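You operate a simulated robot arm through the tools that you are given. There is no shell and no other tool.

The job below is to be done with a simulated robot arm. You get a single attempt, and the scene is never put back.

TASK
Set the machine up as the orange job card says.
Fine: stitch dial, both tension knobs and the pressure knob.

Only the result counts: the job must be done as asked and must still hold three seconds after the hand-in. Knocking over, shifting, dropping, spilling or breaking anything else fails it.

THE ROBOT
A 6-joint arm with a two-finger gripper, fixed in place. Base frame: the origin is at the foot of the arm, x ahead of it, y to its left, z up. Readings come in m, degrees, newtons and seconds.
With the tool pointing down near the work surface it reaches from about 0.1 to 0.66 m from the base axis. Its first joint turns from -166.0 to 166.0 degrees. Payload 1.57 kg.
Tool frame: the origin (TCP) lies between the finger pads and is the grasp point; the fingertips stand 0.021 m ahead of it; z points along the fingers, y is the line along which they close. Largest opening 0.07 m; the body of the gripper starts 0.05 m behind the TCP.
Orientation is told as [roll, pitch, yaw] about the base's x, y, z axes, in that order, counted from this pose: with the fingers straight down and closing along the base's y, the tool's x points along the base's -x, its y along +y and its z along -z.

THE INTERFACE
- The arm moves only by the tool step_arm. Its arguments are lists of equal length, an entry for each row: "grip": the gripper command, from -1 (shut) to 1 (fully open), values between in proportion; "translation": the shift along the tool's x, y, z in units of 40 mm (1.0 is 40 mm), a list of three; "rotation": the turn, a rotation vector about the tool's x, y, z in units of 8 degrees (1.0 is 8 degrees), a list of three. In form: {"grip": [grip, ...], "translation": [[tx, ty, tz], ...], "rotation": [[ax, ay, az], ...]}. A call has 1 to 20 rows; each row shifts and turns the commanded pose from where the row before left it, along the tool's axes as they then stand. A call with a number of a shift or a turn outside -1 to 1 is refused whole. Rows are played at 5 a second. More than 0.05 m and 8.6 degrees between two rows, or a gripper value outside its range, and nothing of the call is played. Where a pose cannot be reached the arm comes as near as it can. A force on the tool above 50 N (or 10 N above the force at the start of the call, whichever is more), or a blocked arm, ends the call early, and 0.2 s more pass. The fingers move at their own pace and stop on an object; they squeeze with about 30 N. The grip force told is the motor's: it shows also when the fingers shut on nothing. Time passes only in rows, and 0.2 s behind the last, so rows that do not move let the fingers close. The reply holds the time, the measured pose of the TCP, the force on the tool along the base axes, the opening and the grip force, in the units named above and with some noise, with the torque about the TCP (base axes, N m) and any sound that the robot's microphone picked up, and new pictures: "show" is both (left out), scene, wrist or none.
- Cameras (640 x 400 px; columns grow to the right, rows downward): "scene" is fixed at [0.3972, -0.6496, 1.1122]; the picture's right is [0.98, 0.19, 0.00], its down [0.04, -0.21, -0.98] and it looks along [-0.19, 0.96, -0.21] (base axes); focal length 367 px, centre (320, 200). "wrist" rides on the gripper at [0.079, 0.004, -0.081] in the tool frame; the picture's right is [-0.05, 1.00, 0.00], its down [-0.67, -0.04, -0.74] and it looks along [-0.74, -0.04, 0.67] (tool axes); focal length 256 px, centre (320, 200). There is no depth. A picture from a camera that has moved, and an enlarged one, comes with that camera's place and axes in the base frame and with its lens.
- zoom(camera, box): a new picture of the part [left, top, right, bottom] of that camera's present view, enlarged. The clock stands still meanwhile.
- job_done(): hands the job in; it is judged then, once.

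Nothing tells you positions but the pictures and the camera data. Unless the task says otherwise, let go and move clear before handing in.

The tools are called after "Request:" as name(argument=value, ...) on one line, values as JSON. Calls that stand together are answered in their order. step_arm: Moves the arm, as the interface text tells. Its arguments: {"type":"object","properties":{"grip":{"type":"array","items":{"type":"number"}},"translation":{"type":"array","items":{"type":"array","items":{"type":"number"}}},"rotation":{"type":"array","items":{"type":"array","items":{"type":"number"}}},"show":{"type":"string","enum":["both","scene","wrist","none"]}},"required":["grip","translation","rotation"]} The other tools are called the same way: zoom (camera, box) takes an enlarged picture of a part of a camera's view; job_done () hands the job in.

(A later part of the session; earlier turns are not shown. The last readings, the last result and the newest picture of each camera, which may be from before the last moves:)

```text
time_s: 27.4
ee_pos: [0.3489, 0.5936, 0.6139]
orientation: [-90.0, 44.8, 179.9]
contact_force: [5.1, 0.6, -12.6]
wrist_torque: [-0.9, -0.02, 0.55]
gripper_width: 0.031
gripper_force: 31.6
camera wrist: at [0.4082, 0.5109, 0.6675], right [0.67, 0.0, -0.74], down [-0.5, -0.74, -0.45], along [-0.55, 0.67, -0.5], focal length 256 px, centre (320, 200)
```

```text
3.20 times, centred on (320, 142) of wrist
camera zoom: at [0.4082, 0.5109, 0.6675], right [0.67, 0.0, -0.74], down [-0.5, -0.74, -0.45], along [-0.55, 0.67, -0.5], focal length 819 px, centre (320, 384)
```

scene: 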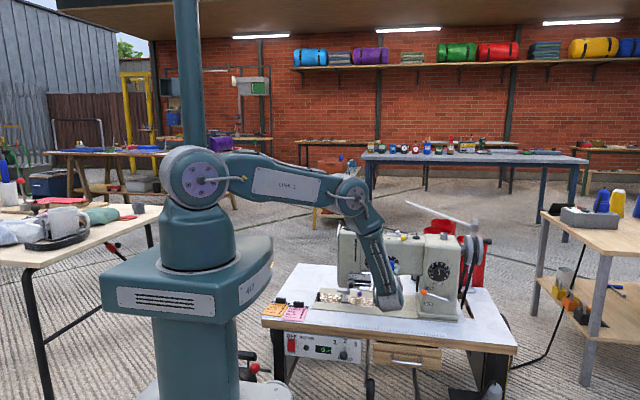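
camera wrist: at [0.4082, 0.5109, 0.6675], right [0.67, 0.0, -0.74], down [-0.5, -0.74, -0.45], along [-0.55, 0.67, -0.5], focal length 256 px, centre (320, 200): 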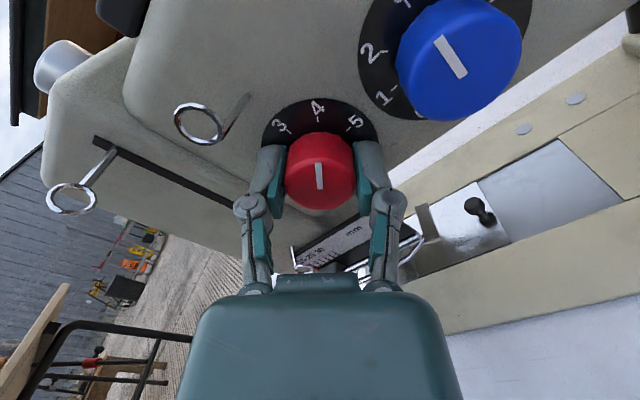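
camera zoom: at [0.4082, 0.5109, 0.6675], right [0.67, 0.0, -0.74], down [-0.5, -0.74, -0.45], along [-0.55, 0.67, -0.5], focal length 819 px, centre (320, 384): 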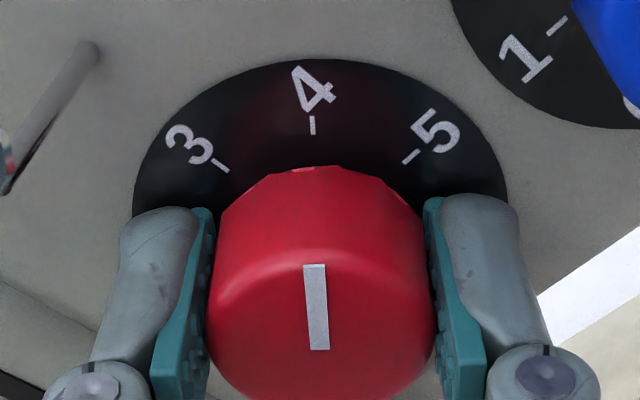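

Red reads 4. Releasing, backing off, rolling the camera back on top, and checking both knobs.

Request:
step_arm(grip=[0.3, 0.3, 0.3, 0.3, 0.3, 0.3, 0.3, 0.3, 0.3, 0.3, 0.3, 0.3], translation=[[0, 0, 0], [0, 0, 0], [0, 0, -0.5], [0, 0, -0.9], [0, 0, -0.9], [0, 0, -0.9], [0, 0, 0], [0, 0, 0], [0, 0, 0], [0, 0, 0], [0, 0, 0], [0, 0, 0]], rotation=[[0, 0, 0], [0, 0, 0], [0, 0, 0], [0, 0, 0], [0, 0, 0], [0, 0, 0], [0, 0, -0.9375], [0, 0, -0.9375], [0, 0, -0.9375], [0, 0, -0.9375], [0, 0, -0.9375], [0, 0, -0.9375]], show="wrist")

Request:
zoom(camera="wrist", box=[270, 10, 430, 110])

```text
time_s: 30.0
ee_pos: [0.3492, 0.4642, 0.6152]
orientation: [116.9, 89.9, 26.8]
contact_force: [-0.6, 0.5, 0.0]
wrist_torque: [-0.01, 0.04, 0.04]
gripper_width: 0.0454
gripper_force: 0.1
camera wrist: at [0.3531, 0.3824, 0.6939], right [1.0, 0.0, -0.05], down [-0.03, -0.74, -0.67], along [-0.04, 0.67, -0.74], focal length 256 px, centre (320, 200)
```

wrist: 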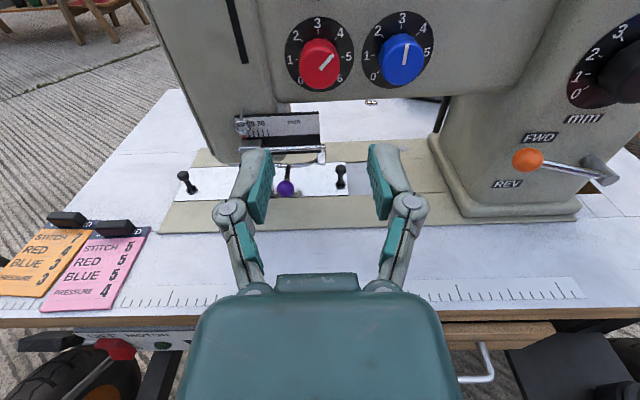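

```text
4.00 times, centred on (350, 60) of wrist
camera zoom: at [0.3531, 0.3824, 0.6939], right [1.0, 0.0, -0.05], down [-0.03, -0.74, -0.67], along [-0.04, 0.67, -0.74], focal length 1024 px, centre (200, 760)
```

zoom: 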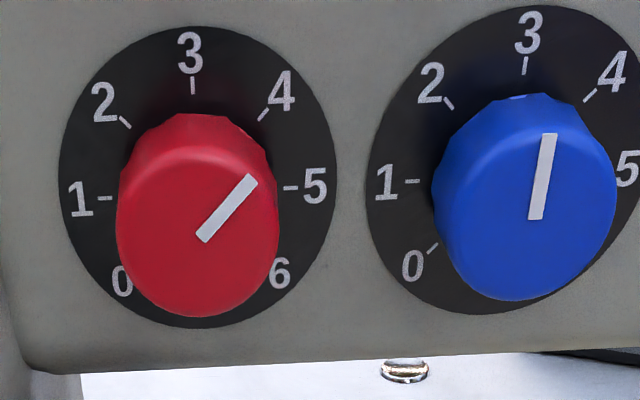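

Red is on 4, blue on 3. Now traversing right to the stitch dial, staying well clear of the face.

Request:
step_arm(grip=[0.8, 0.8, 0.8, 0.8, 0.8, 0.8, 0.8], translation=[[0, 0.95, 0], [0, 0.95, 0], [0, 0.95, 0], [0, 0.95, 0], [-0.1, 0.95, 0], [-0.07, 0.9, 0], [0, 0, 0]], rotation=[[0, 0, 0], [0, 0, 0], [0, 0, 0], [0, 0, 0], [0, 0, 0], [0, 0, 0], [0, 0, 0]])

Request:
zoom(camera="wrist", box=[224, 10, 416, 130])

```text
time_s: 31.6
ee_pos: [0.5715, 0.4536, 0.6138]
orientation: [11.1, 89.8, -79.5]
contact_force: [0.9, -0.1, 0.1]
wrist_torque: [-0.01, 0.01, 0.01]
gripper_width: 0.0629
gripper_force: 0.2
out of reach, approached as far as the arm can: row 6
camera wrist: at [0.5754, 0.3723, 0.6931], right [1.0, -0.01, -0.05], down [-0.04, -0.75, -0.66], along [-0.03, 0.67, -0.75], focal length 256 px, centre (320, 200)
```

scene: 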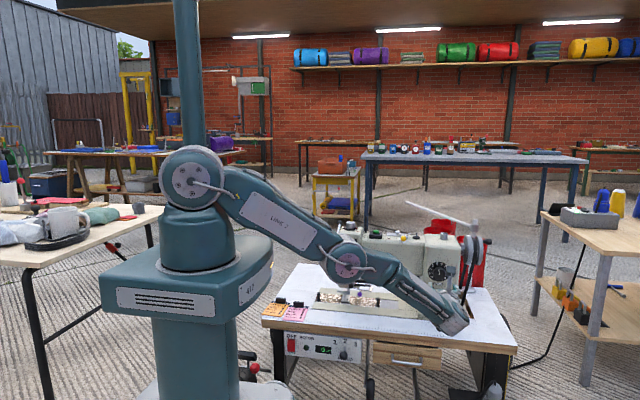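
wrist: 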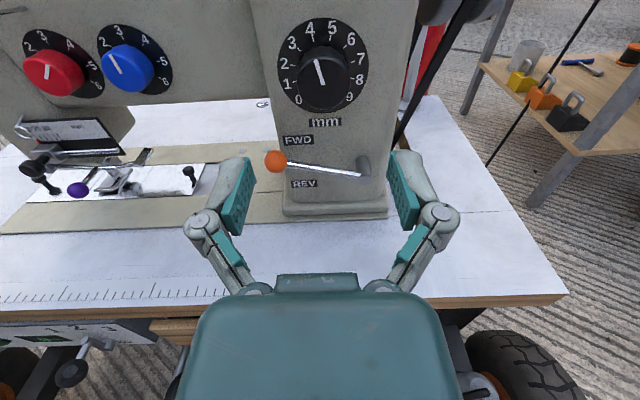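

```text
3.33 times, centred on (320, 70) of wrist
camera zoom: at [0.5754, 0.3723, 0.6931], right [1.0, -0.01, -0.05], down [-0.04, -0.75, -0.66], along [-0.03, 0.67, -0.75], focal length 853 px, centre (320, 633)
```

zoom: 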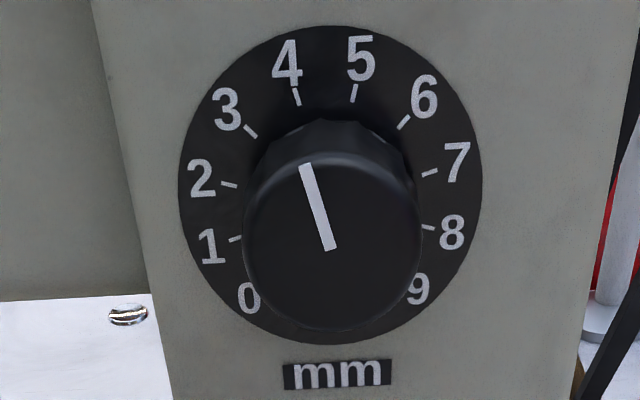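

At the stitch dial the arm nears its reach limit pointing straight along +y. So I'll grip it with the tool tilted in from the upper left, which shortens the reach, and turn about the knob axis in two strokes. First backing left a bit and rolling the wrist.

Request:
step_arm(grip=[0.8, 0.8, 0.8, 0.8, 0.8, 0.8, 0.8, 0.8, 0.8, 0.8, 0.8, 0.8, 0.8, 0.8], translation=[[0, -0.8, 0], [0, -0.7, 0], [0, 0, 0], [0, 0, 0], [0, 0, 0], [0, 0, 0], [0, 0, 0], [0, 0, 0], [0, 0, 0], [0, 0, 0], [0, 0, 0], [0, 0, 0], [0, 0, 0], [0, 0, 0]], rotation=[[0, 0, 0], [0, 0, 0], [0, 0, 0.9375], [0, 0, 0.9375], [0, 0, 0.9375], [0, 0, 0.9375], [0, 0, 0.9375], [0, 0, 0.9375], [0, 0, 0.9375], [0, 0, 0.9375], [0, 0, 0.9375], [0, 0, 0.9375], [0, 0, 0.9375], [0, 0, 0.9375]])

```text
time_s: 34.6
ee_pos: [0.5109, 0.4539, 0.6157]
orientation: [-90.1, -0.3, 179.9]
contact_force: [0.1, 0.6, 0.8]
wrist_torque: [0.02, 0.01, 0.01]
gripper_width: 0.0628
gripper_force: 0.1
camera wrist: at [0.5905, 0.3713, 0.6116], right [-0.06, 0.0, -1.0], down [-0.67, -0.74, 0.04], along [-0.74, 0.67, 0.04], focal length 256 px, centre (320, 200)
```

scene: 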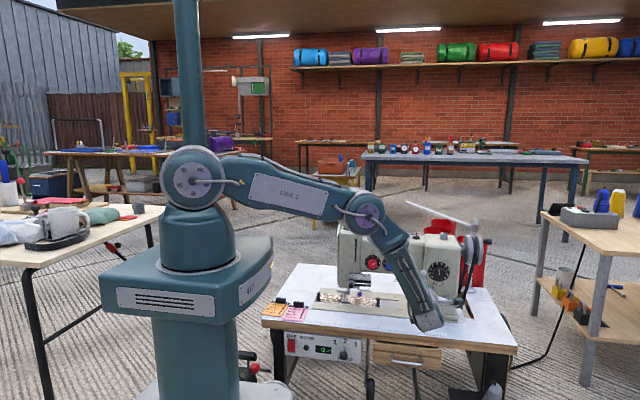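
wrist: 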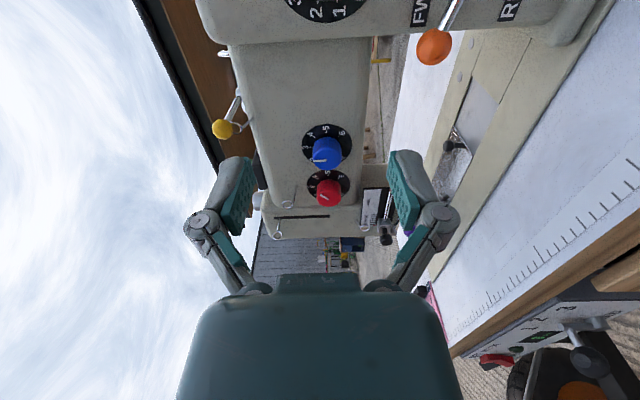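

Roll of +90° is reachable. Adding 15° more roll, then tilting 35° so the tool comes in from the upper left with the camera nearly head-on to the dial.

Request:
step_arm(grip=[0.8, 0.8, 0.8, 0.8, 0.8, 0.8, 0.8, 0.8], translation=[[0, 0, 0], [0, 0, 0], [0, 0, 0], [0, 0, 0], [0, 0, 0], [0, 0, 0], [0, 0, 0], [0, 0, 0]], rotation=[[0, 0, 0.9375], [0, 0, 0.9375], [0, 0.875, 0], [0, 0.875, 0], [0, 0.875, 0], [0, 0.875, 0], [0, 0.875, 0], [0, 0, 0]])

```text
time_s: 36.4
ee_pos: [0.5098, 0.453, 0.6156]
orientation: [-81.3, -12.4, 143.9]
contact_force: [-0.9, 0.5, -0.5]
wrist_torque: [0.02, 0.02, 0.0]
gripper_width: 0.0628
gripper_force: 0.1
camera wrist: at [0.5267, 0.3403, 0.6069], right [-0.3, 0.03, -0.95], down [-0.93, -0.23, 0.29], along [-0.21, 0.97, 0.1], focal length 256 px, centre (320, 200)
```

scene: 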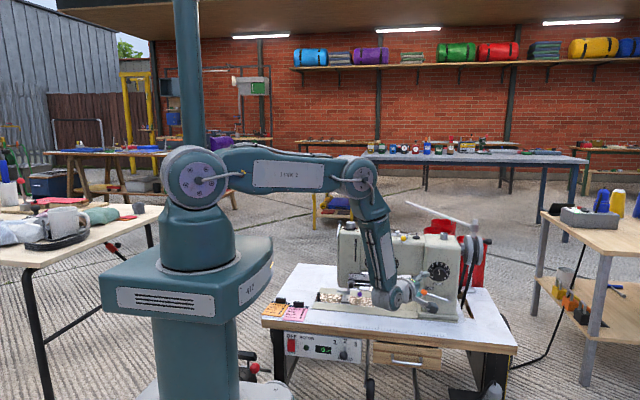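
wrist: 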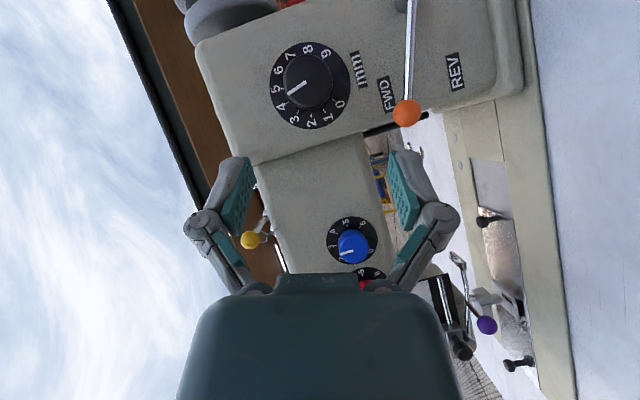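

Now I have a nearly head-on view of the stitch dial. Zooming to triangulate it.

Request:
zoom(camera="wrist", box=[240, 30, 400, 130])

```text
4.00 times, centred on (320, 80) of wrist
camera zoom: at [0.5267, 0.3403, 0.6069], right [-0.3, 0.03, -0.95], down [-0.93, -0.23, 0.29], along [-0.21, 0.97, 0.1], focal length 1024 px, centre (320, 680)
```

zoom: 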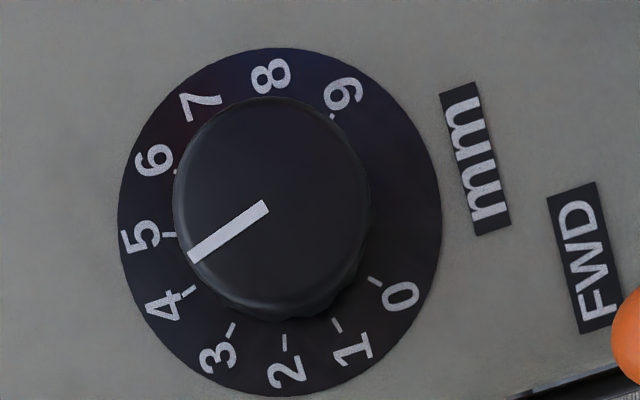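

Stitch knob face estimated at (0.574, 0.557, 0.610). Moving to a pre-grasp point about 50 mm short along the tilted tool axis.

Request:
step_arm(grip=[0.8, 0.8, 0.8, 0.8], translation=[[-0.11, -0.091, 0.56], [-0.11, -0.091, 0.56], [-0.11, -0.091, 0.57], [0, 0, 0]], rotation=[[0, 0, 0], [0, 0, 0], [0, 0, 0], [0, 0, 0]], show="wrist")

Request:
zoom(camera="wrist", box=[240, 50, 400, 150])

```text
time_s: 37.4
ee_pos: [0.5386, 0.517, 0.6184]
orientation: [-81.2, -12.4, 144.0]
contact_force: [0.6, 0.1, -0.2]
wrist_torque: [-0.02, 0.02, -0.02]
gripper_width: 0.063
gripper_force: 0.0
camera wrist: at [0.5554, 0.4043, 0.6097], right [-0.3, 0.03, -0.95], down [-0.93, -0.23, 0.29], along [-0.21, 0.97, 0.1], focal length 256 px, centre (320, 200)
```

wrist: 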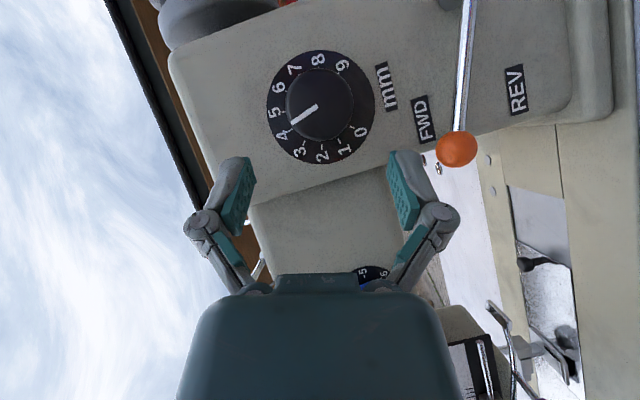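

```text
4.00 times, centred on (320, 100) of wrist
camera zoom: at [0.5554, 0.4043, 0.6097], right [-0.3, 0.03, -0.95], down [-0.93, -0.23, 0.29], along [-0.21, 0.97, 0.1], focal length 1024 px, centre (320, 600)
```

zoom: 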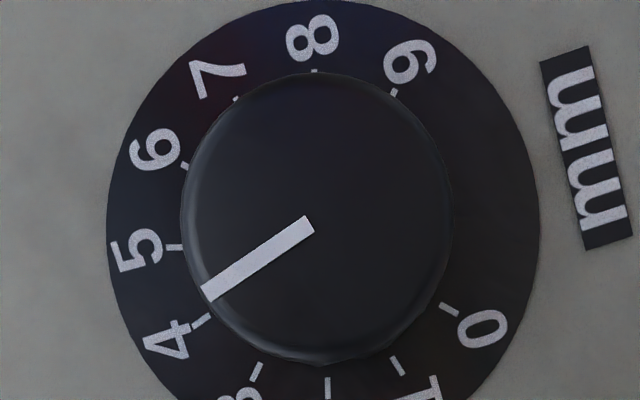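

The knob is about 18 mm deep, so I'll insert more shallowly here. Advancing along the tool axis with small corrections.

Request:
step_arm(grip=[0.8, 0.8, 0.8, 0.8], translation=[[0.05, -0.0225, 0.4], [0, 0, 0.4], [0, 0, 0.235], [0, 0, 0]], rotation=[[0, 0, 0], [0, 0, 0], [0, 0, 0], [0, 0, 0]])

Request:
zoom(camera="wrist", box=[200, 60, 440, 210])

Request:
zoom(camera="scene", box=[380, 230, 500, 305])

```text
time_s: 38.4
ee_pos: [0.5637, 0.55, 0.6136]
orientation: [-81.3, -12.3, 144.0]
contact_force: [-0.4, -0.5, -0.1]
wrist_torque: [-0.01, -0.01, 0.02]
gripper_width: 0.063
gripper_force: 0.1
camera wrist: at [0.5816, 0.437, 0.604], right [-0.3, 0.03, -0.95], down [-0.93, -0.23, 0.29], along [-0.21, 0.97, 0.1], focal length 256 px, centre (320, 200)
```

scene: 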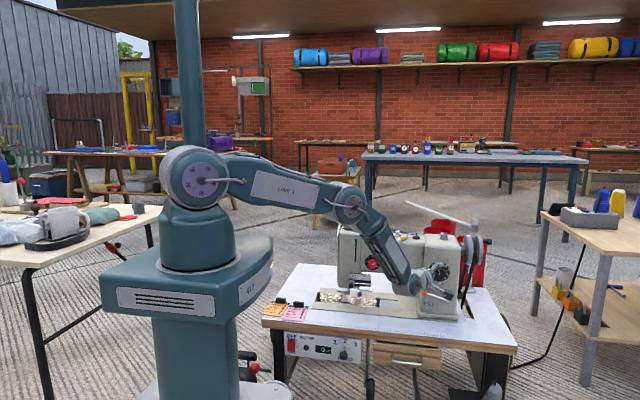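
wrist: 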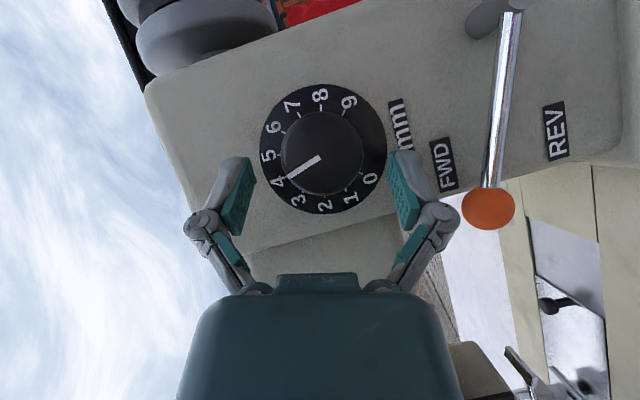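

```text
2.67 times, centred on (320, 135) of wrist
camera zoom: at [0.5816, 0.437, 0.604], right [-0.3, 0.03, -0.95], down [-0.93, -0.23, 0.29], along [-0.21, 0.97, 0.1], focal length 683 px, centre (320, 373)
```

zoom: 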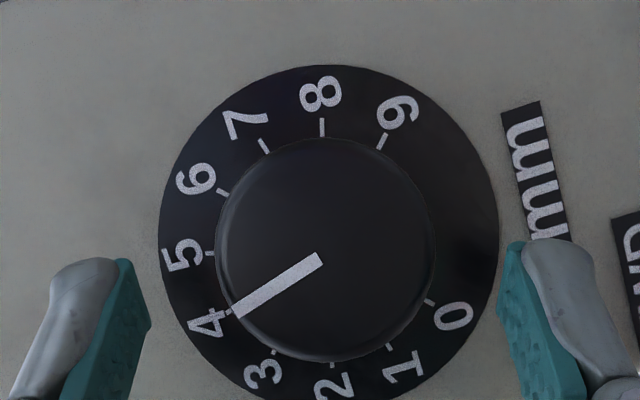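

```text
5.33 times, centred on (440, 268) of scene
camera zoom: at [0.3972, -0.6496, 1.1122], right [0.98, 0.19, 0.0], down [0.04, -0.21, -0.98], along [-0.19, 0.96, -0.21], focal length 1956 px, centre (-320, -160)
```

zoom: 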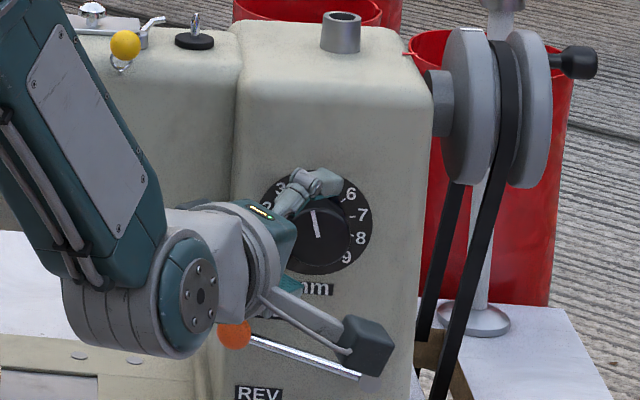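

Fingers straddle the dial cleanly above and below. Advancing 3 mm more and closing gently on it.

Request:
step_arm(grip=[0.8, -1, -1, -1, -1], translation=[[0, 0.017, 0.07], [0, 0, 0], [0, 0, 0], [0, 0, 0], [0, 0, 0]], rotation=[[0, 0, 0], [0, 0, 0], [0, 0, 0], [0, 0, 0], [0, 0, 0]])

Request:
zoom(camera="wrist", box=[200, 60, 440, 210])

Request:
zoom(camera="scene", box=[410, 245, 490, 295])

```text
time_s: 39.6
ee_pos: [0.5661, 0.552, 0.6113]
orientation: [-81.4, -12.4, 144.0]
contact_force: [-2.7, -7.7, -1.1]
wrist_torque: [0.35, 0.02, 0.29]
gripper_width: 0.0386
gripper_force: 31.5
camera wrist: at [0.5831, 0.4383, 0.6026], right [-0.3, 0.03, -0.95], down [-0.93, -0.23, 0.29], along [-0.21, 0.97, 0.1], focal length 256 px, centre (320, 200)
```

scene: 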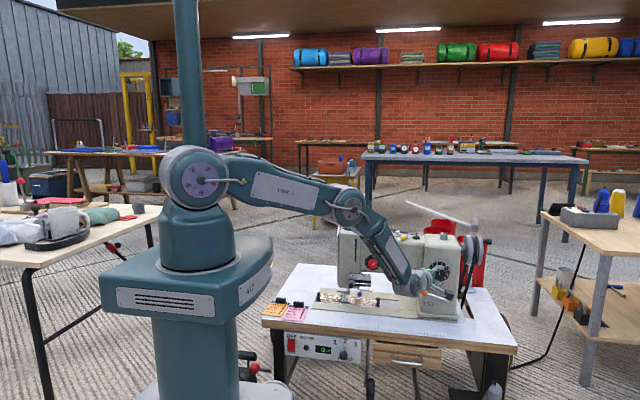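
wrist: 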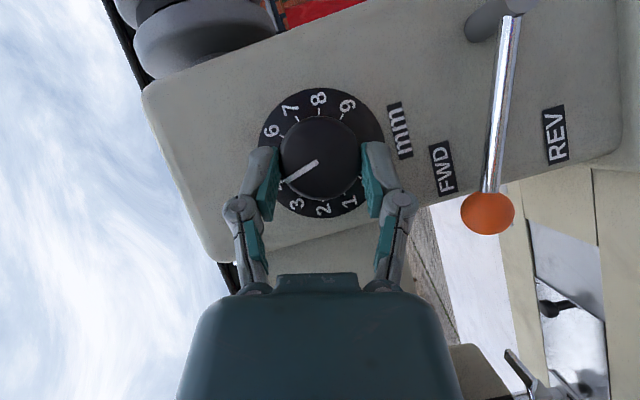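

```text
2.67 times, centred on (320, 135) of wrist
camera zoom: at [0.5831, 0.4383, 0.6026], right [-0.3, 0.03, -0.95], down [-0.93, -0.23, 0.29], along [-0.21, 0.97, 0.1], focal length 683 px, centre (320, 373)
```

zoom: 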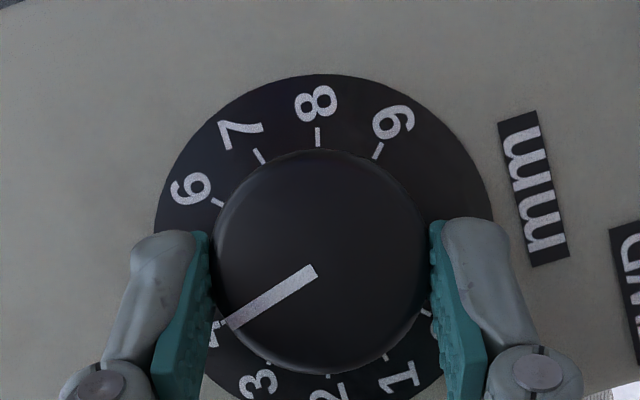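

```text
8.00 times, centred on (450, 270) of scene
camera zoom: at [0.3972, -0.6496, 1.1122], right [0.98, 0.19, 0.0], down [0.04, -0.21, -0.98], along [-0.19, 0.96, -0.21], focal length 2934 px, centre (-720, -360)
```

zoom: 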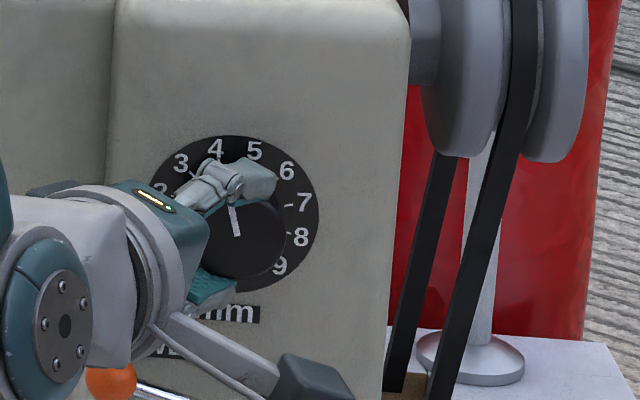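

Firm grip on the stitch dial with little side load. Now turning about the knob axis, 22.5° first.

Request:
step_arm(grip=[-1, -1, -1, -1], translation=[[0.0016, -0.031, 0.0012], [0.0016, -0.031, 0.0012], [0.0016, -0.031, 0.0012], [0, 0, 0]], rotation=[[-0.5378, 0, 0.768], [-0.5378, 0, 0.768], [-0.5378, 0, 0.768], [0, 0, 0]], show="wrist")

Request:
zoom(camera="wrist", box=[200, 60, 440, 210])

```text
time_s: 40.6
ee_pos: [0.5677, 0.551, 0.6146]
orientation: [-66.1, -29.9, 138.4]
contact_force: [3.8, -4.7, -10.2]
wrist_torque: [-0.23, 0.03, 0.25]
gripper_width: 0.0385
gripper_force: 32.2
camera wrist: at [0.5801, 0.4383, 0.6003], right [-0.64, 0.03, -0.76], down [-0.75, -0.23, 0.62], along [-0.15, 0.97, 0.17], focal length 256 px, centre (320, 200)
```

wrist: 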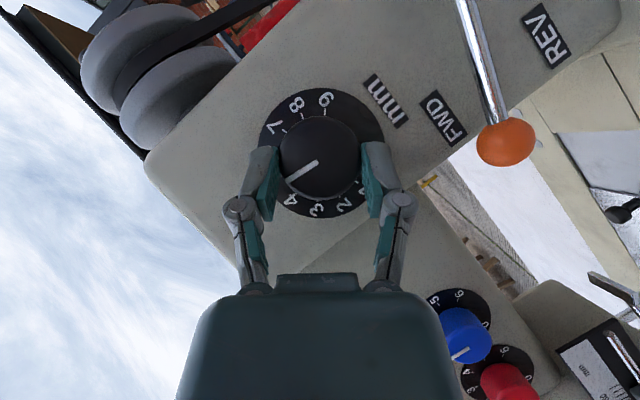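

```text
2.67 times, centred on (320, 135) of wrist
camera zoom: at [0.5801, 0.4383, 0.6003], right [-0.64, 0.03, -0.76], down [-0.75, -0.23, 0.62], along [-0.15, 0.97, 0.17], focal length 683 px, centre (320, 373)
```

zoom: 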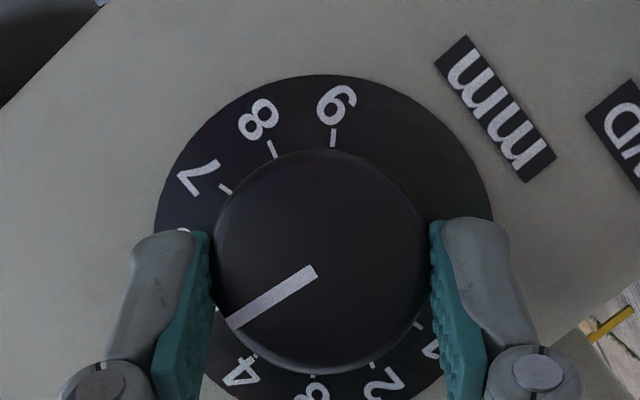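

The dial turns with the tool. Continuing another 22.5° (45° total for this stroke).

Request:
step_arm(grip=[-1, -1, -1, -1], translation=[[0.0016, -0.031, 0.0012], [0.0016, -0.031, 0.0012], [0.0016, -0.031, 0.0012], [0, 0, 0]], rotation=[[-0.5378, 0, 0.768], [-0.5378, 0, 0.768], [-0.5378, 0, 0.768], [0, 0, 0]])

Request:
zoom(camera="wrist", box=[200, 60, 440, 210])

```text
time_s: 41.6
ee_pos: [0.5329, 0.5321, 0.6202]
orientation: [-46.3, -44.9, 125.9]
contact_force: [1.2, 0.5, 0.3]
wrist_torque: [-0.03, 0.03, 0.0]
gripper_width: 0.0
gripper_force: 29.0
out of reach, approached as far as the arm can: row 3
camera wrist: at [0.5391, 0.4196, 0.6027], right [-0.88, 0.04, -0.47], down [-0.47, -0.23, 0.85], along [-0.07, 0.97, 0.22], focal length 256 px, centre (320, 200)
```

scene: 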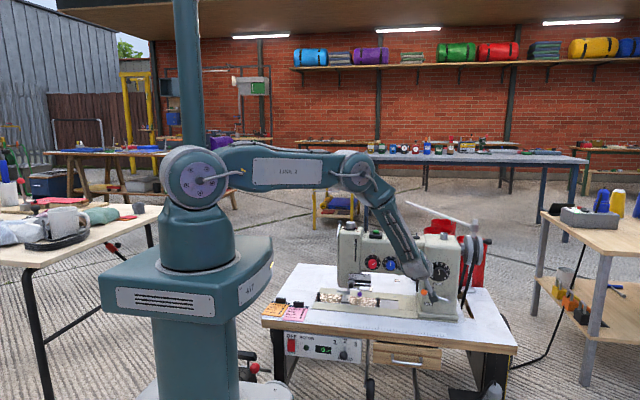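
wrist: 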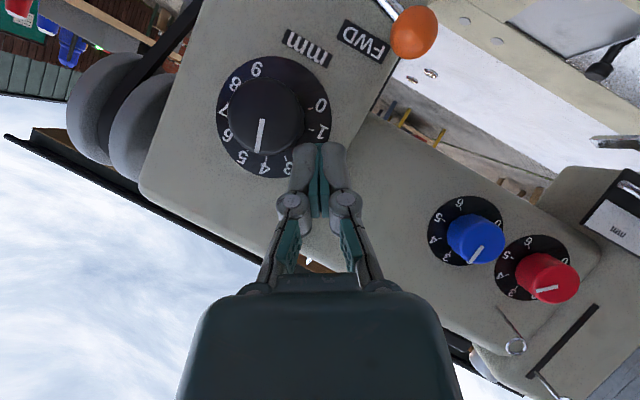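

```text
2.67 times, centred on (320, 135) of wrist
camera zoom: at [0.5391, 0.4196, 0.6027], right [-0.88, 0.04, -0.47], down [-0.47, -0.23, 0.85], along [-0.07, 0.97, 0.22], focal length 683 px, centre (320, 373)
```

zoom: 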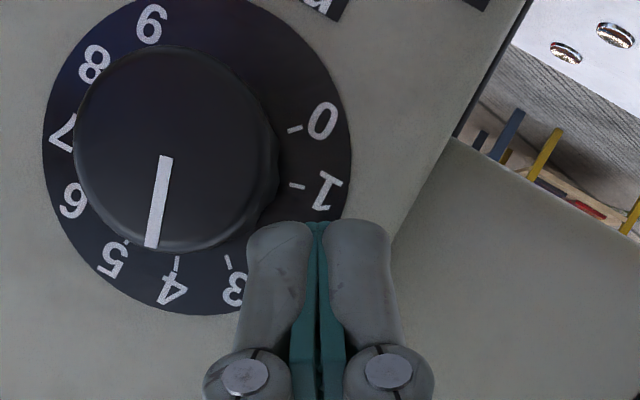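

That last row went past the arm's reach and the fingers slipped off the dial. Backing straight off before opening, then checking the machine and the dial.

Request:
step_arm(grip=[-1, -1, -1, -1, 0.8, 0.8, 0.8], translation=[[0, 0, -0.6], [0, 0, -0.6], [0, 0, -0.6], [0, 0, 0], [0, 0, 0], [0, 0, 0], [0, 0, 0]], rotation=[[0, 0, 0], [0, 0, 0], [0, 0, 0], [0, 0, 0], [0, 0, 0], [0, 0, 0], [0, 0, 0]])

Request:
zoom(camera="scene", box=[320, 210, 500, 322])

Request:
zoom(camera="scene", box=[420, 257, 460, 282])

Request:
zoom(camera="scene", box=[362, 251, 402, 276])

```text
time_s: 43.2
ee_pos: [0.5156, 0.4738, 0.6552]
orientation: [-45.3, -45.2, 125.5]
contact_force: [-0.1, 0.2, -0.4]
wrist_torque: [0.02, -0.03, -0.02]
gripper_width: 0.063
gripper_force: 0.1
camera wrist: at [0.5206, 0.3608, 0.6383], right [-0.89, 0.03, -0.46], down [-0.46, -0.23, 0.86], along [-0.08, 0.97, 0.22], focal length 256 px, centre (320, 200)
```

scene: 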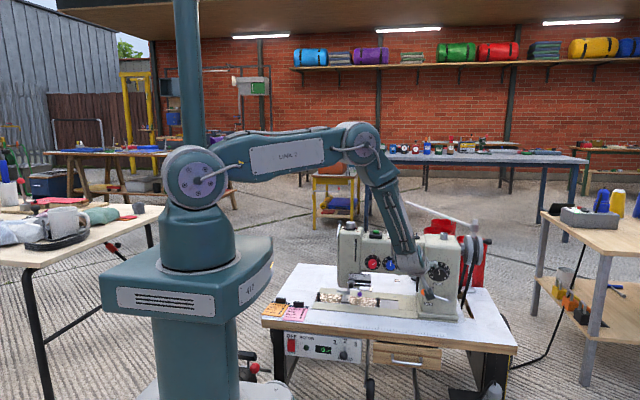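
wrist: 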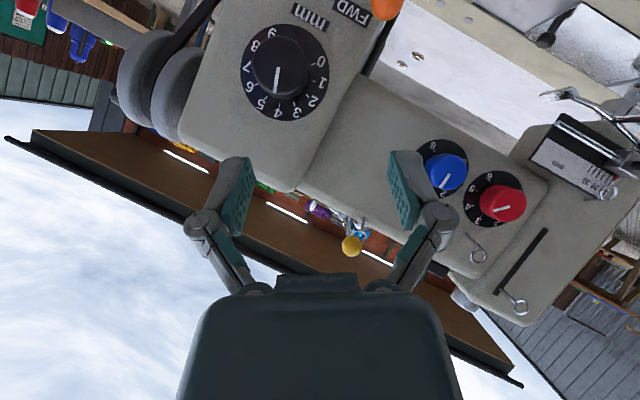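

```text
3.56 times, centred on (410, 266) of scene
camera zoom: at [0.3972, -0.6496, 1.1122], right [0.98, 0.19, 0.0], down [0.04, -0.21, -0.98], along [-0.19, 0.96, -0.21], focal length 1304 px, centre (0, -35)
```

zoom: 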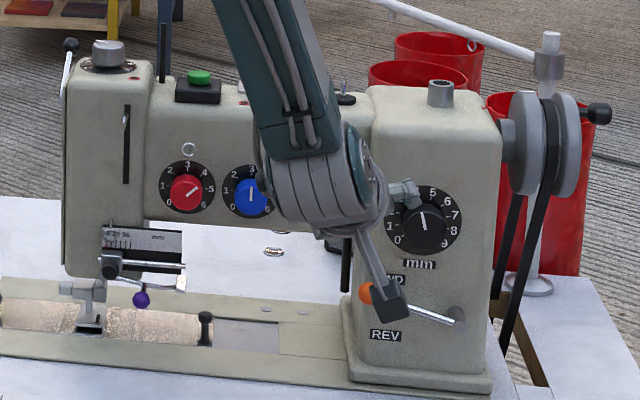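

```text
16.00 times, centred on (440, 270) of scene
camera zoom: at [0.3972, -0.6496, 1.1122], right [0.98, 0.19, 0.0], down [0.04, -0.21, -0.98], along [-0.19, 0.96, -0.21], focal length 5869 px, centre (-1600, -912)
```

zoom: 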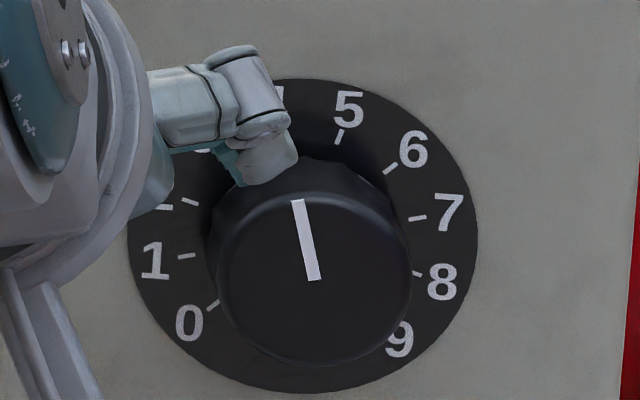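

```text
16.00 times, centred on (382, 264) of scene
camera zoom: at [0.3972, -0.6496, 1.1122], right [0.98, 0.19, 0.0], down [0.04, -0.21, -0.98], along [-0.19, 0.96, -0.21], focal length 5869 px, centre (-672, -816)
```

zoom: 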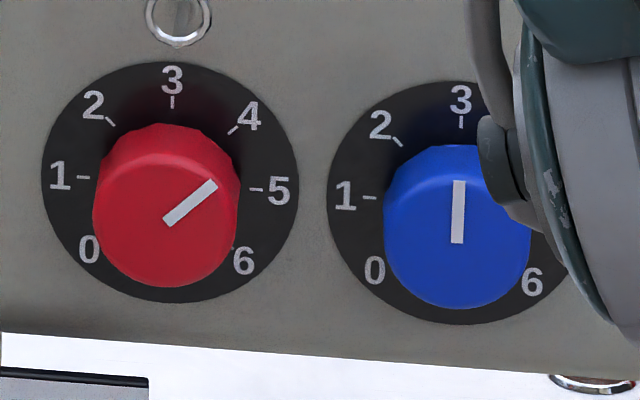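

The machine hasn't shifted, and the stitch dial sits back exactly on 4, so it seems to be detented. I'll return to the earlier grasp angle and use three 30° strokes inside the range that worked.

Request:
step_arm(grip=[0.8, 0.8, 0.8, 0.8, 0.8, 0.8, 0.8], translation=[[0, 0, 0], [0, 0, 0], [0, 0, 0], [0, 0, 0], [0, 0, 0], [0, 0, 0], [0, 0, 0]], rotation=[[0.5378, 0, -0.768], [0.5378, 0, -0.768], [0.5378, 0, -0.768], [0.5378, 0, -0.768], [0.5378, 0, -0.768], [0.5378, 0, -0.768], [0, 0, 0]], show="wrist")

```text
time_s: 44.8
ee_pos: [0.5142, 0.473, 0.6561]
orientation: [-81.4, -12.1, 144.1]
contact_force: [0.9, -0.4, -1.1]
wrist_torque: [0.0, 0.02, 0.02]
gripper_width: 0.0633
gripper_force: 0.0
camera wrist: at [0.5318, 0.3604, 0.6472], right [-0.3, 0.03, -0.95], down [-0.93, -0.23, 0.28], along [-0.21, 0.97, 0.1], focal length 256 px, centre (320, 200)
```

wrist: 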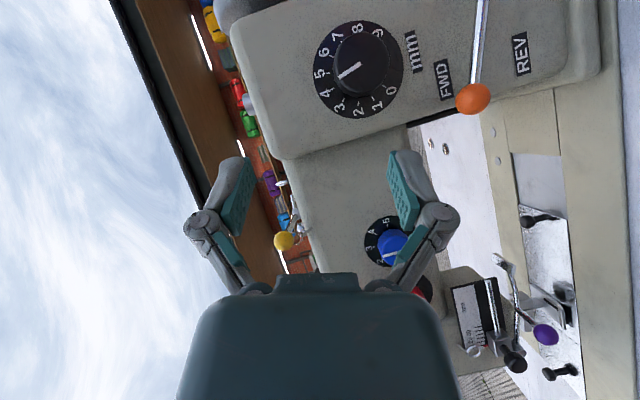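

Moving to a pre-grasp 30 mm short of the earlier working grasp.

Request:
step_arm(grip=[0.8, 0.8, 0.8, 0.8, 0.8], translation=[[0.125, 0.74, 0], [0, 0, 0.7], [0, 0, 0.6], [0, 0, 0.4475], [0, 0, 0]], rotation=[[0, 0, 0], [0, 0, 0], [0, 0, 0], [0, 0, 0], [0, 0, 0]], show="wrist")

Request:
zoom(camera="wrist", box=[200, 60, 440, 210])

```text
time_s: 46.0
ee_pos: [0.5478, 0.5272, 0.6163]
orientation: [-81.3, -12.3, 144.0]
contact_force: [-0.8, 0.2, -0.6]
wrist_torque: [-0.02, 0.03, -0.01]
gripper_width: 0.0632
gripper_force: 0.0
camera wrist: at [0.5654, 0.4146, 0.6074], right [-0.3, 0.03, -0.95], down [-0.93, -0.23, 0.29], along [-0.21, 0.97, 0.1], focal length 256 px, centre (320, 200)
```

wrist: 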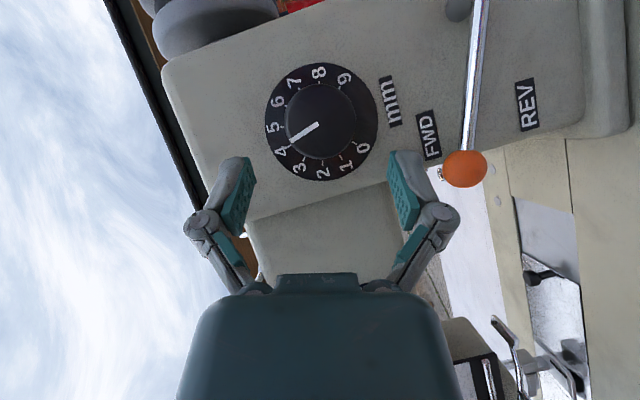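

```text
2.67 times, centred on (320, 135) of wrist
camera zoom: at [0.5654, 0.4146, 0.6074], right [-0.3, 0.03, -0.95], down [-0.93, -0.23, 0.29], along [-0.21, 0.97, 0.1], focal length 683 px, centre (320, 373)
```

zoom: 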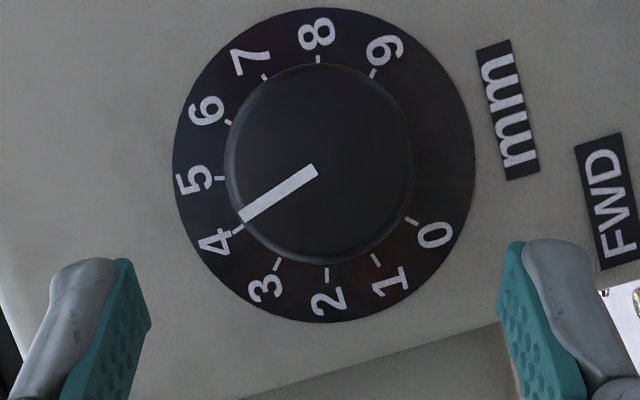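

Aligned. Advancing, closing, and making the first 30° stroke.

Request:
step_arm(grip=[0.8, 0.8, -1, -1, -1, -1, -1, -1, -1, -1], translation=[[0.01, 0, 0.4], [0, 0, 0.36], [0, 0, 0], [0, 0, 0], [0, 0, 0], [0.0016, -0.031, 0.0012], [0.0016, -0.031, 0.0012], [0.0016, -0.031, 0.0012], [0.0016, -0.031, 0.0012], [0, 0, 0]], rotation=[[0, 0, 0], [0, 0, 0], [0, 0, 0], [0, 0, 0], [0, 0, 0], [-0.5378, 0, 0.768], [-0.5378, 0, 0.768], [-0.5378, 0, 0.768], [-0.5378, 0, 0.768], [0, 0, 0]], show="wrist")

Request:
zoom(camera="wrist", box=[200, 60, 440, 210])

```text
time_s: 48.2
ee_pos: [0.5682, 0.5525, 0.6152]
orientation: [-60.1, -35.5, 135.3]
contact_force: [-2.6, 5.2, -3.9]
wrist_torque: [0.05, 0.04, 0.68]
gripper_width: 0.0387
gripper_force: 32.3
camera wrist: at [0.5789, 0.44, 0.6], right [-0.74, 0.03, -0.67], down [-0.66, -0.23, 0.71], along [-0.13, 0.97, 0.19], focal length 256 px, centre (320, 200)
```

wrist: 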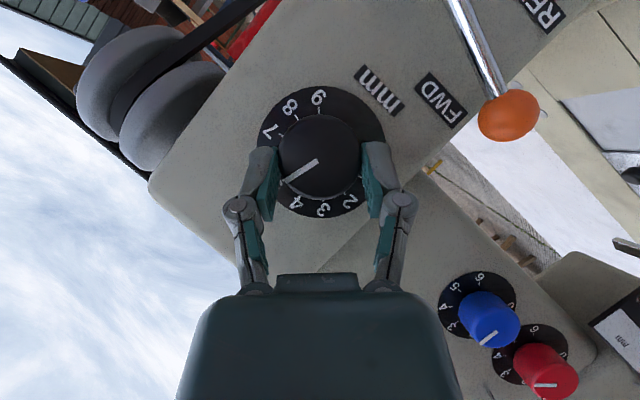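

```text
2.67 times, centred on (320, 135) of wrist
camera zoom: at [0.5789, 0.44, 0.6], right [-0.74, 0.03, -0.67], down [-0.66, -0.23, 0.71], along [-0.13, 0.97, 0.19], focal length 683 px, centre (320, 373)
```

zoom: 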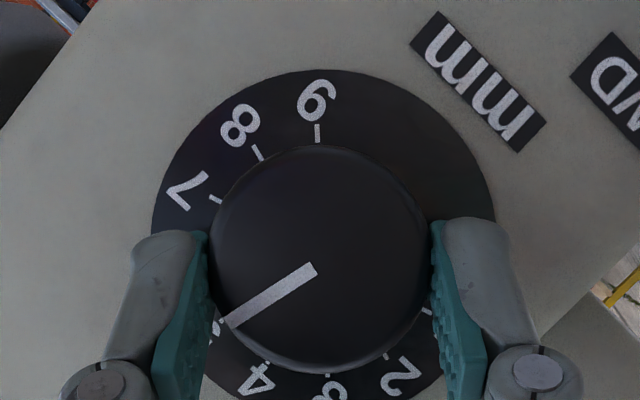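

Dial at 5. Opening in place and rotating the hand back 30° for the next stroke, then checking the dial held.

Request:
step_arm(grip=[0.8, 0.8, 0.8, 0.8, 0.8, 0.8, 0.8], translation=[[0, 0, 0], [0, 0, 0], [-0.0016, 0.031, -0.0012], [-0.0016, 0.031, -0.0012], [-0.0016, 0.031, -0.0012], [-0.0016, 0.031, -0.0012], [0, 0, 0]], rotation=[[0, 0, 0], [0, 0, 0], [0.5378, 0, -0.768], [0.5378, 0, -0.768], [0.5378, 0, -0.768], [0.5378, 0, -0.768], [0, 0, 0]], show="wrist")

Request:
zoom(camera="wrist", box=[200, 60, 440, 210])

```text
time_s: 49.8
ee_pos: [0.5662, 0.5532, 0.6127]
orientation: [-81.3, -12.2, 144.0]
contact_force: [0.1, 0.4, -0.1]
wrist_torque: [-0.02, -0.01, 0.02]
gripper_width: 0.0628
gripper_force: 0.0
camera wrist: at [0.5832, 0.4399, 0.6033], right [-0.3, 0.03, -0.95], down [-0.93, -0.23, 0.28], along [-0.21, 0.97, 0.1], focal length 256 px, centre (320, 200)
```

wrist: 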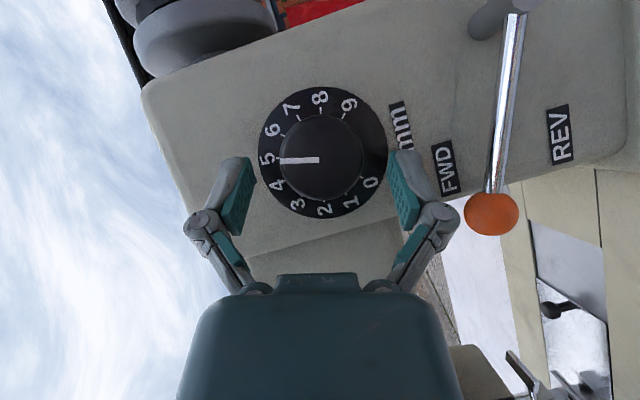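

```text
2.67 times, centred on (320, 135) of wrist
camera zoom: at [0.5832, 0.4399, 0.6033], right [-0.3, 0.03, -0.95], down [-0.93, -0.23, 0.28], along [-0.21, 0.97, 0.1], focal length 683 px, centre (320, 373)
```

zoom: 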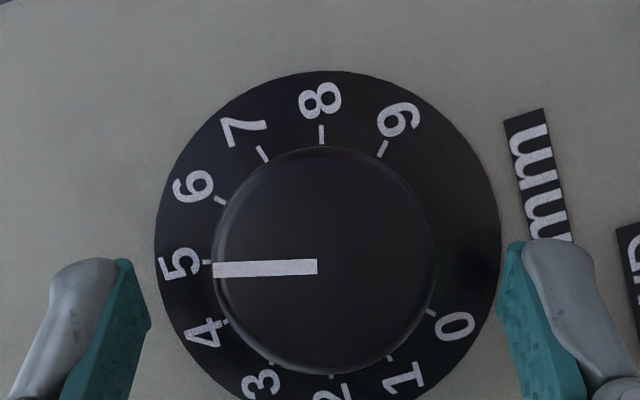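

The dial held on 5. Repeating the stroke: close, turn 30°, open, return.

Request:
step_arm(grip=[-1, -1, -1, -1, -1, -1, -1, -1, 0.8, 0.8, 0.8, 0.8, 0.8, 0.8, 0.8], translation=[[0, 0, 0], [0, 0, 0], [0, 0, 0], [0.0016, -0.031, 0.0012], [0.0016, -0.031, 0.0012], [0.0016, -0.031, 0.0012], [0.0016, -0.031, 0.0012], [0, 0, 0], [0, 0, 0], [0, 0, 0], [-0.0016, 0.031, -0.0012], [-0.0016, 0.031, -0.0012], [-0.0016, 0.031, -0.0012], [-0.0016, 0.031, -0.0012], [0, 0, 0]], rotation=[[0, 0, 0], [0, 0, 0], [0, 0, 0], [-0.5378, 0, 0.768], [-0.5378, 0, 0.768], [-0.5378, 0, 0.768], [-0.5378, 0, 0.768], [0, 0, 0], [0, 0, 0], [0, 0, 0], [0.5378, 0, -0.768], [0.5378, 0, -0.768], [0.5378, 0, -0.768], [0.5378, 0, -0.768], [0, 0, 0]], show="wrist")

Request:
zoom(camera="wrist", box=[200, 60, 440, 210])

```text
time_s: 53.0
ee_pos: [0.5659, 0.5532, 0.6135]
orientation: [-81.4, -12.1, 143.9]
contact_force: [0.0, 0.7, 0.1]
wrist_torque: [-0.01, 0.01, -0.01]
gripper_width: 0.0631
gripper_force: 0.1
camera wrist: at [0.5828, 0.4397, 0.6043], right [-0.3, 0.03, -0.95], down [-0.93, -0.23, 0.28], along [-0.21, 0.97, 0.1], focal length 256 px, centre (320, 200)
```

wrist: 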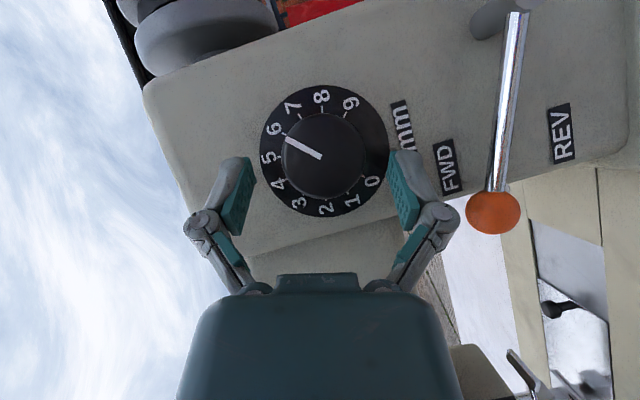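

```text
2.67 times, centred on (320, 135) of wrist
camera zoom: at [0.5828, 0.4397, 0.6043], right [-0.3, 0.03, -0.95], down [-0.93, -0.23, 0.28], along [-0.21, 0.97, 0.1], focal length 683 px, centre (320, 373)
```

zoom: 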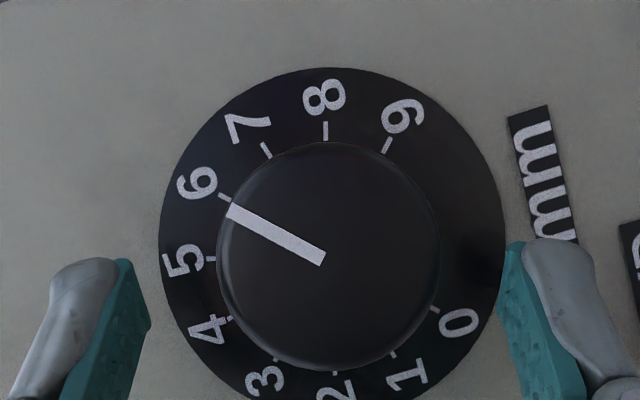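

On 6. One more stroke to 7, with a 0.8 mm centring nudge, then I'll return and look.

Request:
step_arm(grip=[0.8, -1, -1, -1, -1, -1, -1, -1, -1, 0.8, 0.8, 0.8, 0.8, 0.8, 0.8, 0.8], translation=[[0, 0.025, 0], [0, 0, 0], [0, 0, 0], [0, 0, 0], [0.0016, -0.031, 0.0012], [0.0016, -0.031, 0.0012], [0.0016, -0.031, 0.0012], [0.0016, -0.031, 0.0012], [0, 0, 0], [0, 0, 0], [0, 0, 0], [-0.0016, 0.031, -0.0012], [-0.0016, 0.031, -0.0012], [-0.0016, 0.031, -0.0012], [-0.0016, 0.031, -0.0012], [0, 0, 0]], rotation=[[0, 0, 0], [0, 0, 0], [0, 0, 0], [0, 0, 0], [-0.5378, 0, 0.768], [-0.5378, 0, 0.768], [-0.5378, 0, 0.768], [-0.5378, 0, 0.768], [0, 0, 0], [0, 0, 0], [0, 0, 0], [0.5378, 0, -0.768], [0.5378, 0, -0.768], [0.5378, 0, -0.768], [0.5378, 0, -0.768], [0, 0, 0]], show="wrist")

Request:
zoom(camera="wrist", box=[200, 60, 440, 210])

```text
time_s: 56.4
ee_pos: [0.5651, 0.5522, 0.6117]
orientation: [-81.4, -12.2, 144.0]
contact_force: [-0.5, 0.4, 0.4]
wrist_torque: [0.03, 0.03, 0.0]
gripper_width: 0.0629
gripper_force: 0.0
camera wrist: at [0.5821, 0.4399, 0.6033], right [-0.3, 0.03, -0.95], down [-0.93, -0.23, 0.28], along [-0.21, 0.97, 0.1], focal length 256 px, centre (320, 200)
```

wrist: 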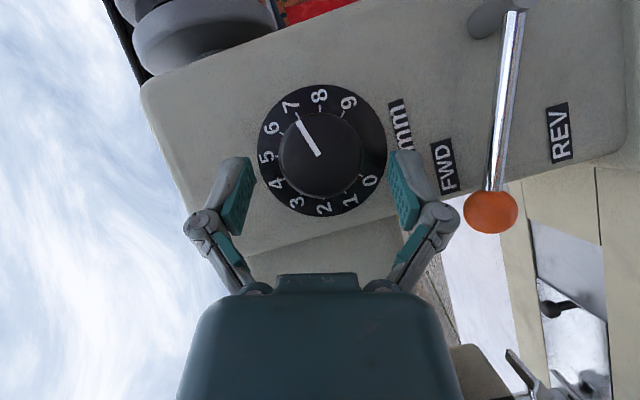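

```text
2.67 times, centred on (320, 135) of wrist
camera zoom: at [0.5821, 0.4399, 0.6033], right [-0.3, 0.03, -0.95], down [-0.93, -0.23, 0.28], along [-0.21, 0.97, 0.1], focal length 683 px, centre (320, 373)
```

zoom: 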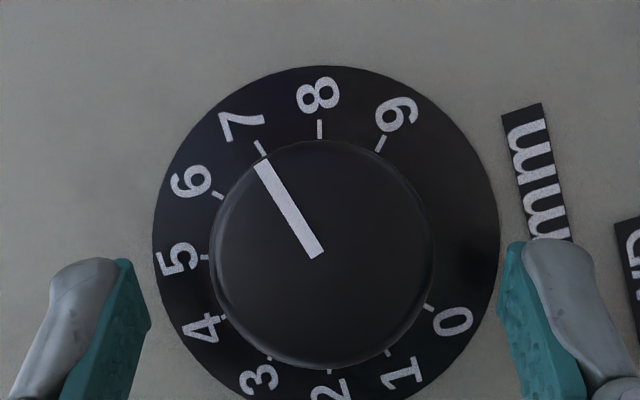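

Stitch dial is on 7. Backing out along the tool axis, then lifting up and left clear of the machine.

Request:
step_arm(grip=[0.8, 0.8, 0.8, 0.8, 0.8, 0.8, 0.8, 0.8, 0.8, 0.8, 0.8, 0.8], translation=[[0, 0, -0.5], [0, 0, -0.9], [0, 0, -0.9], [-0.361, -0.726, -0.444], [-0.361, -0.726, -0.444], [-0.361, -0.726, -0.444], [-0.361, -0.726, -0.444], [-0.361, -0.726, -0.444], [-0.361, -0.726, -0.444], [-0.361, -0.726, -0.444], [-0.361, -0.726, -0.444], [0, 0, 0]], rotation=[[0, 0, 0], [0, 0, 0], [0, 0, 0], [0, 0, 0], [0, 0, 0], [0, 0, 0], [0, 0, 0], [0, 0, 0], [0, 0, 0], [0, 0, 0], [0, 0, 0], [0, 0, 0]])

Request:
zoom(camera="scene", box=[330, 205, 490, 305])

```text
time_s: 59.0
ee_pos: [0.4173, 0.4135, 0.8972]
orientation: [-81.3, -12.4, 144.5]
contact_force: [0.5, 0.4, 0.5]
wrist_torque: [0.0, 0.01, 0.01]
gripper_width: 0.063
gripper_force: 0.1
out of reach, approached as far as the arm can: row 8, 9, 10, 11
camera wrist: at [0.4344, 0.3017, 0.8888], right [-0.3, 0.03, -0.95], down [-0.93, -0.24, 0.29], along [-0.22, 0.97, 0.1], focal length 256 px, centre (320, 200)
```

scene: 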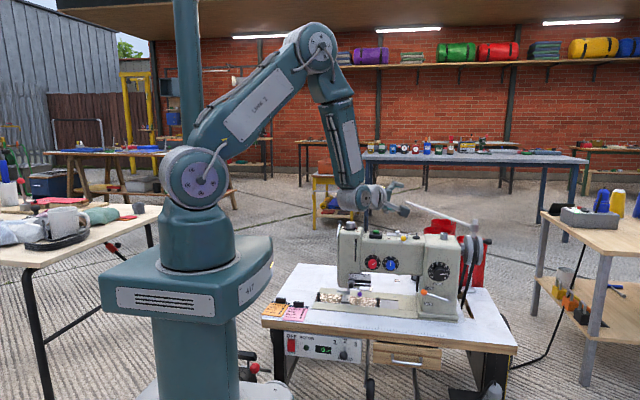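
wrist: 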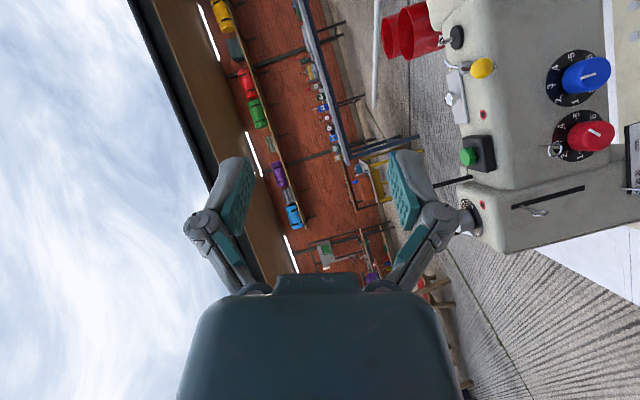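

```text
4.00 times, centred on (410, 255) of scene
camera zoom: at [0.3972, -0.6496, 1.1122], right [0.98, 0.19, 0.0], down [0.04, -0.21, -0.98], along [-0.19, 0.96, -0.21], focal length 1467 px, centre (-40, -20)
```

zoom: 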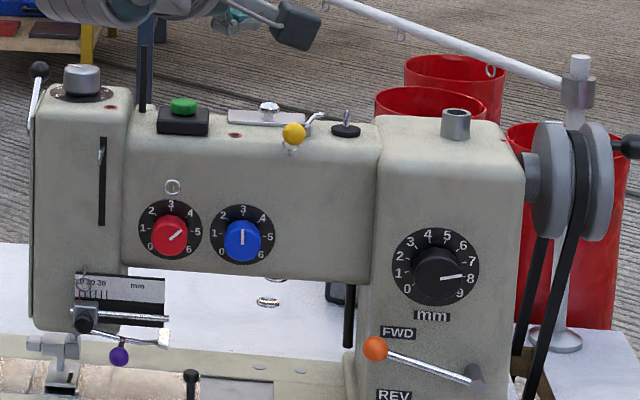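

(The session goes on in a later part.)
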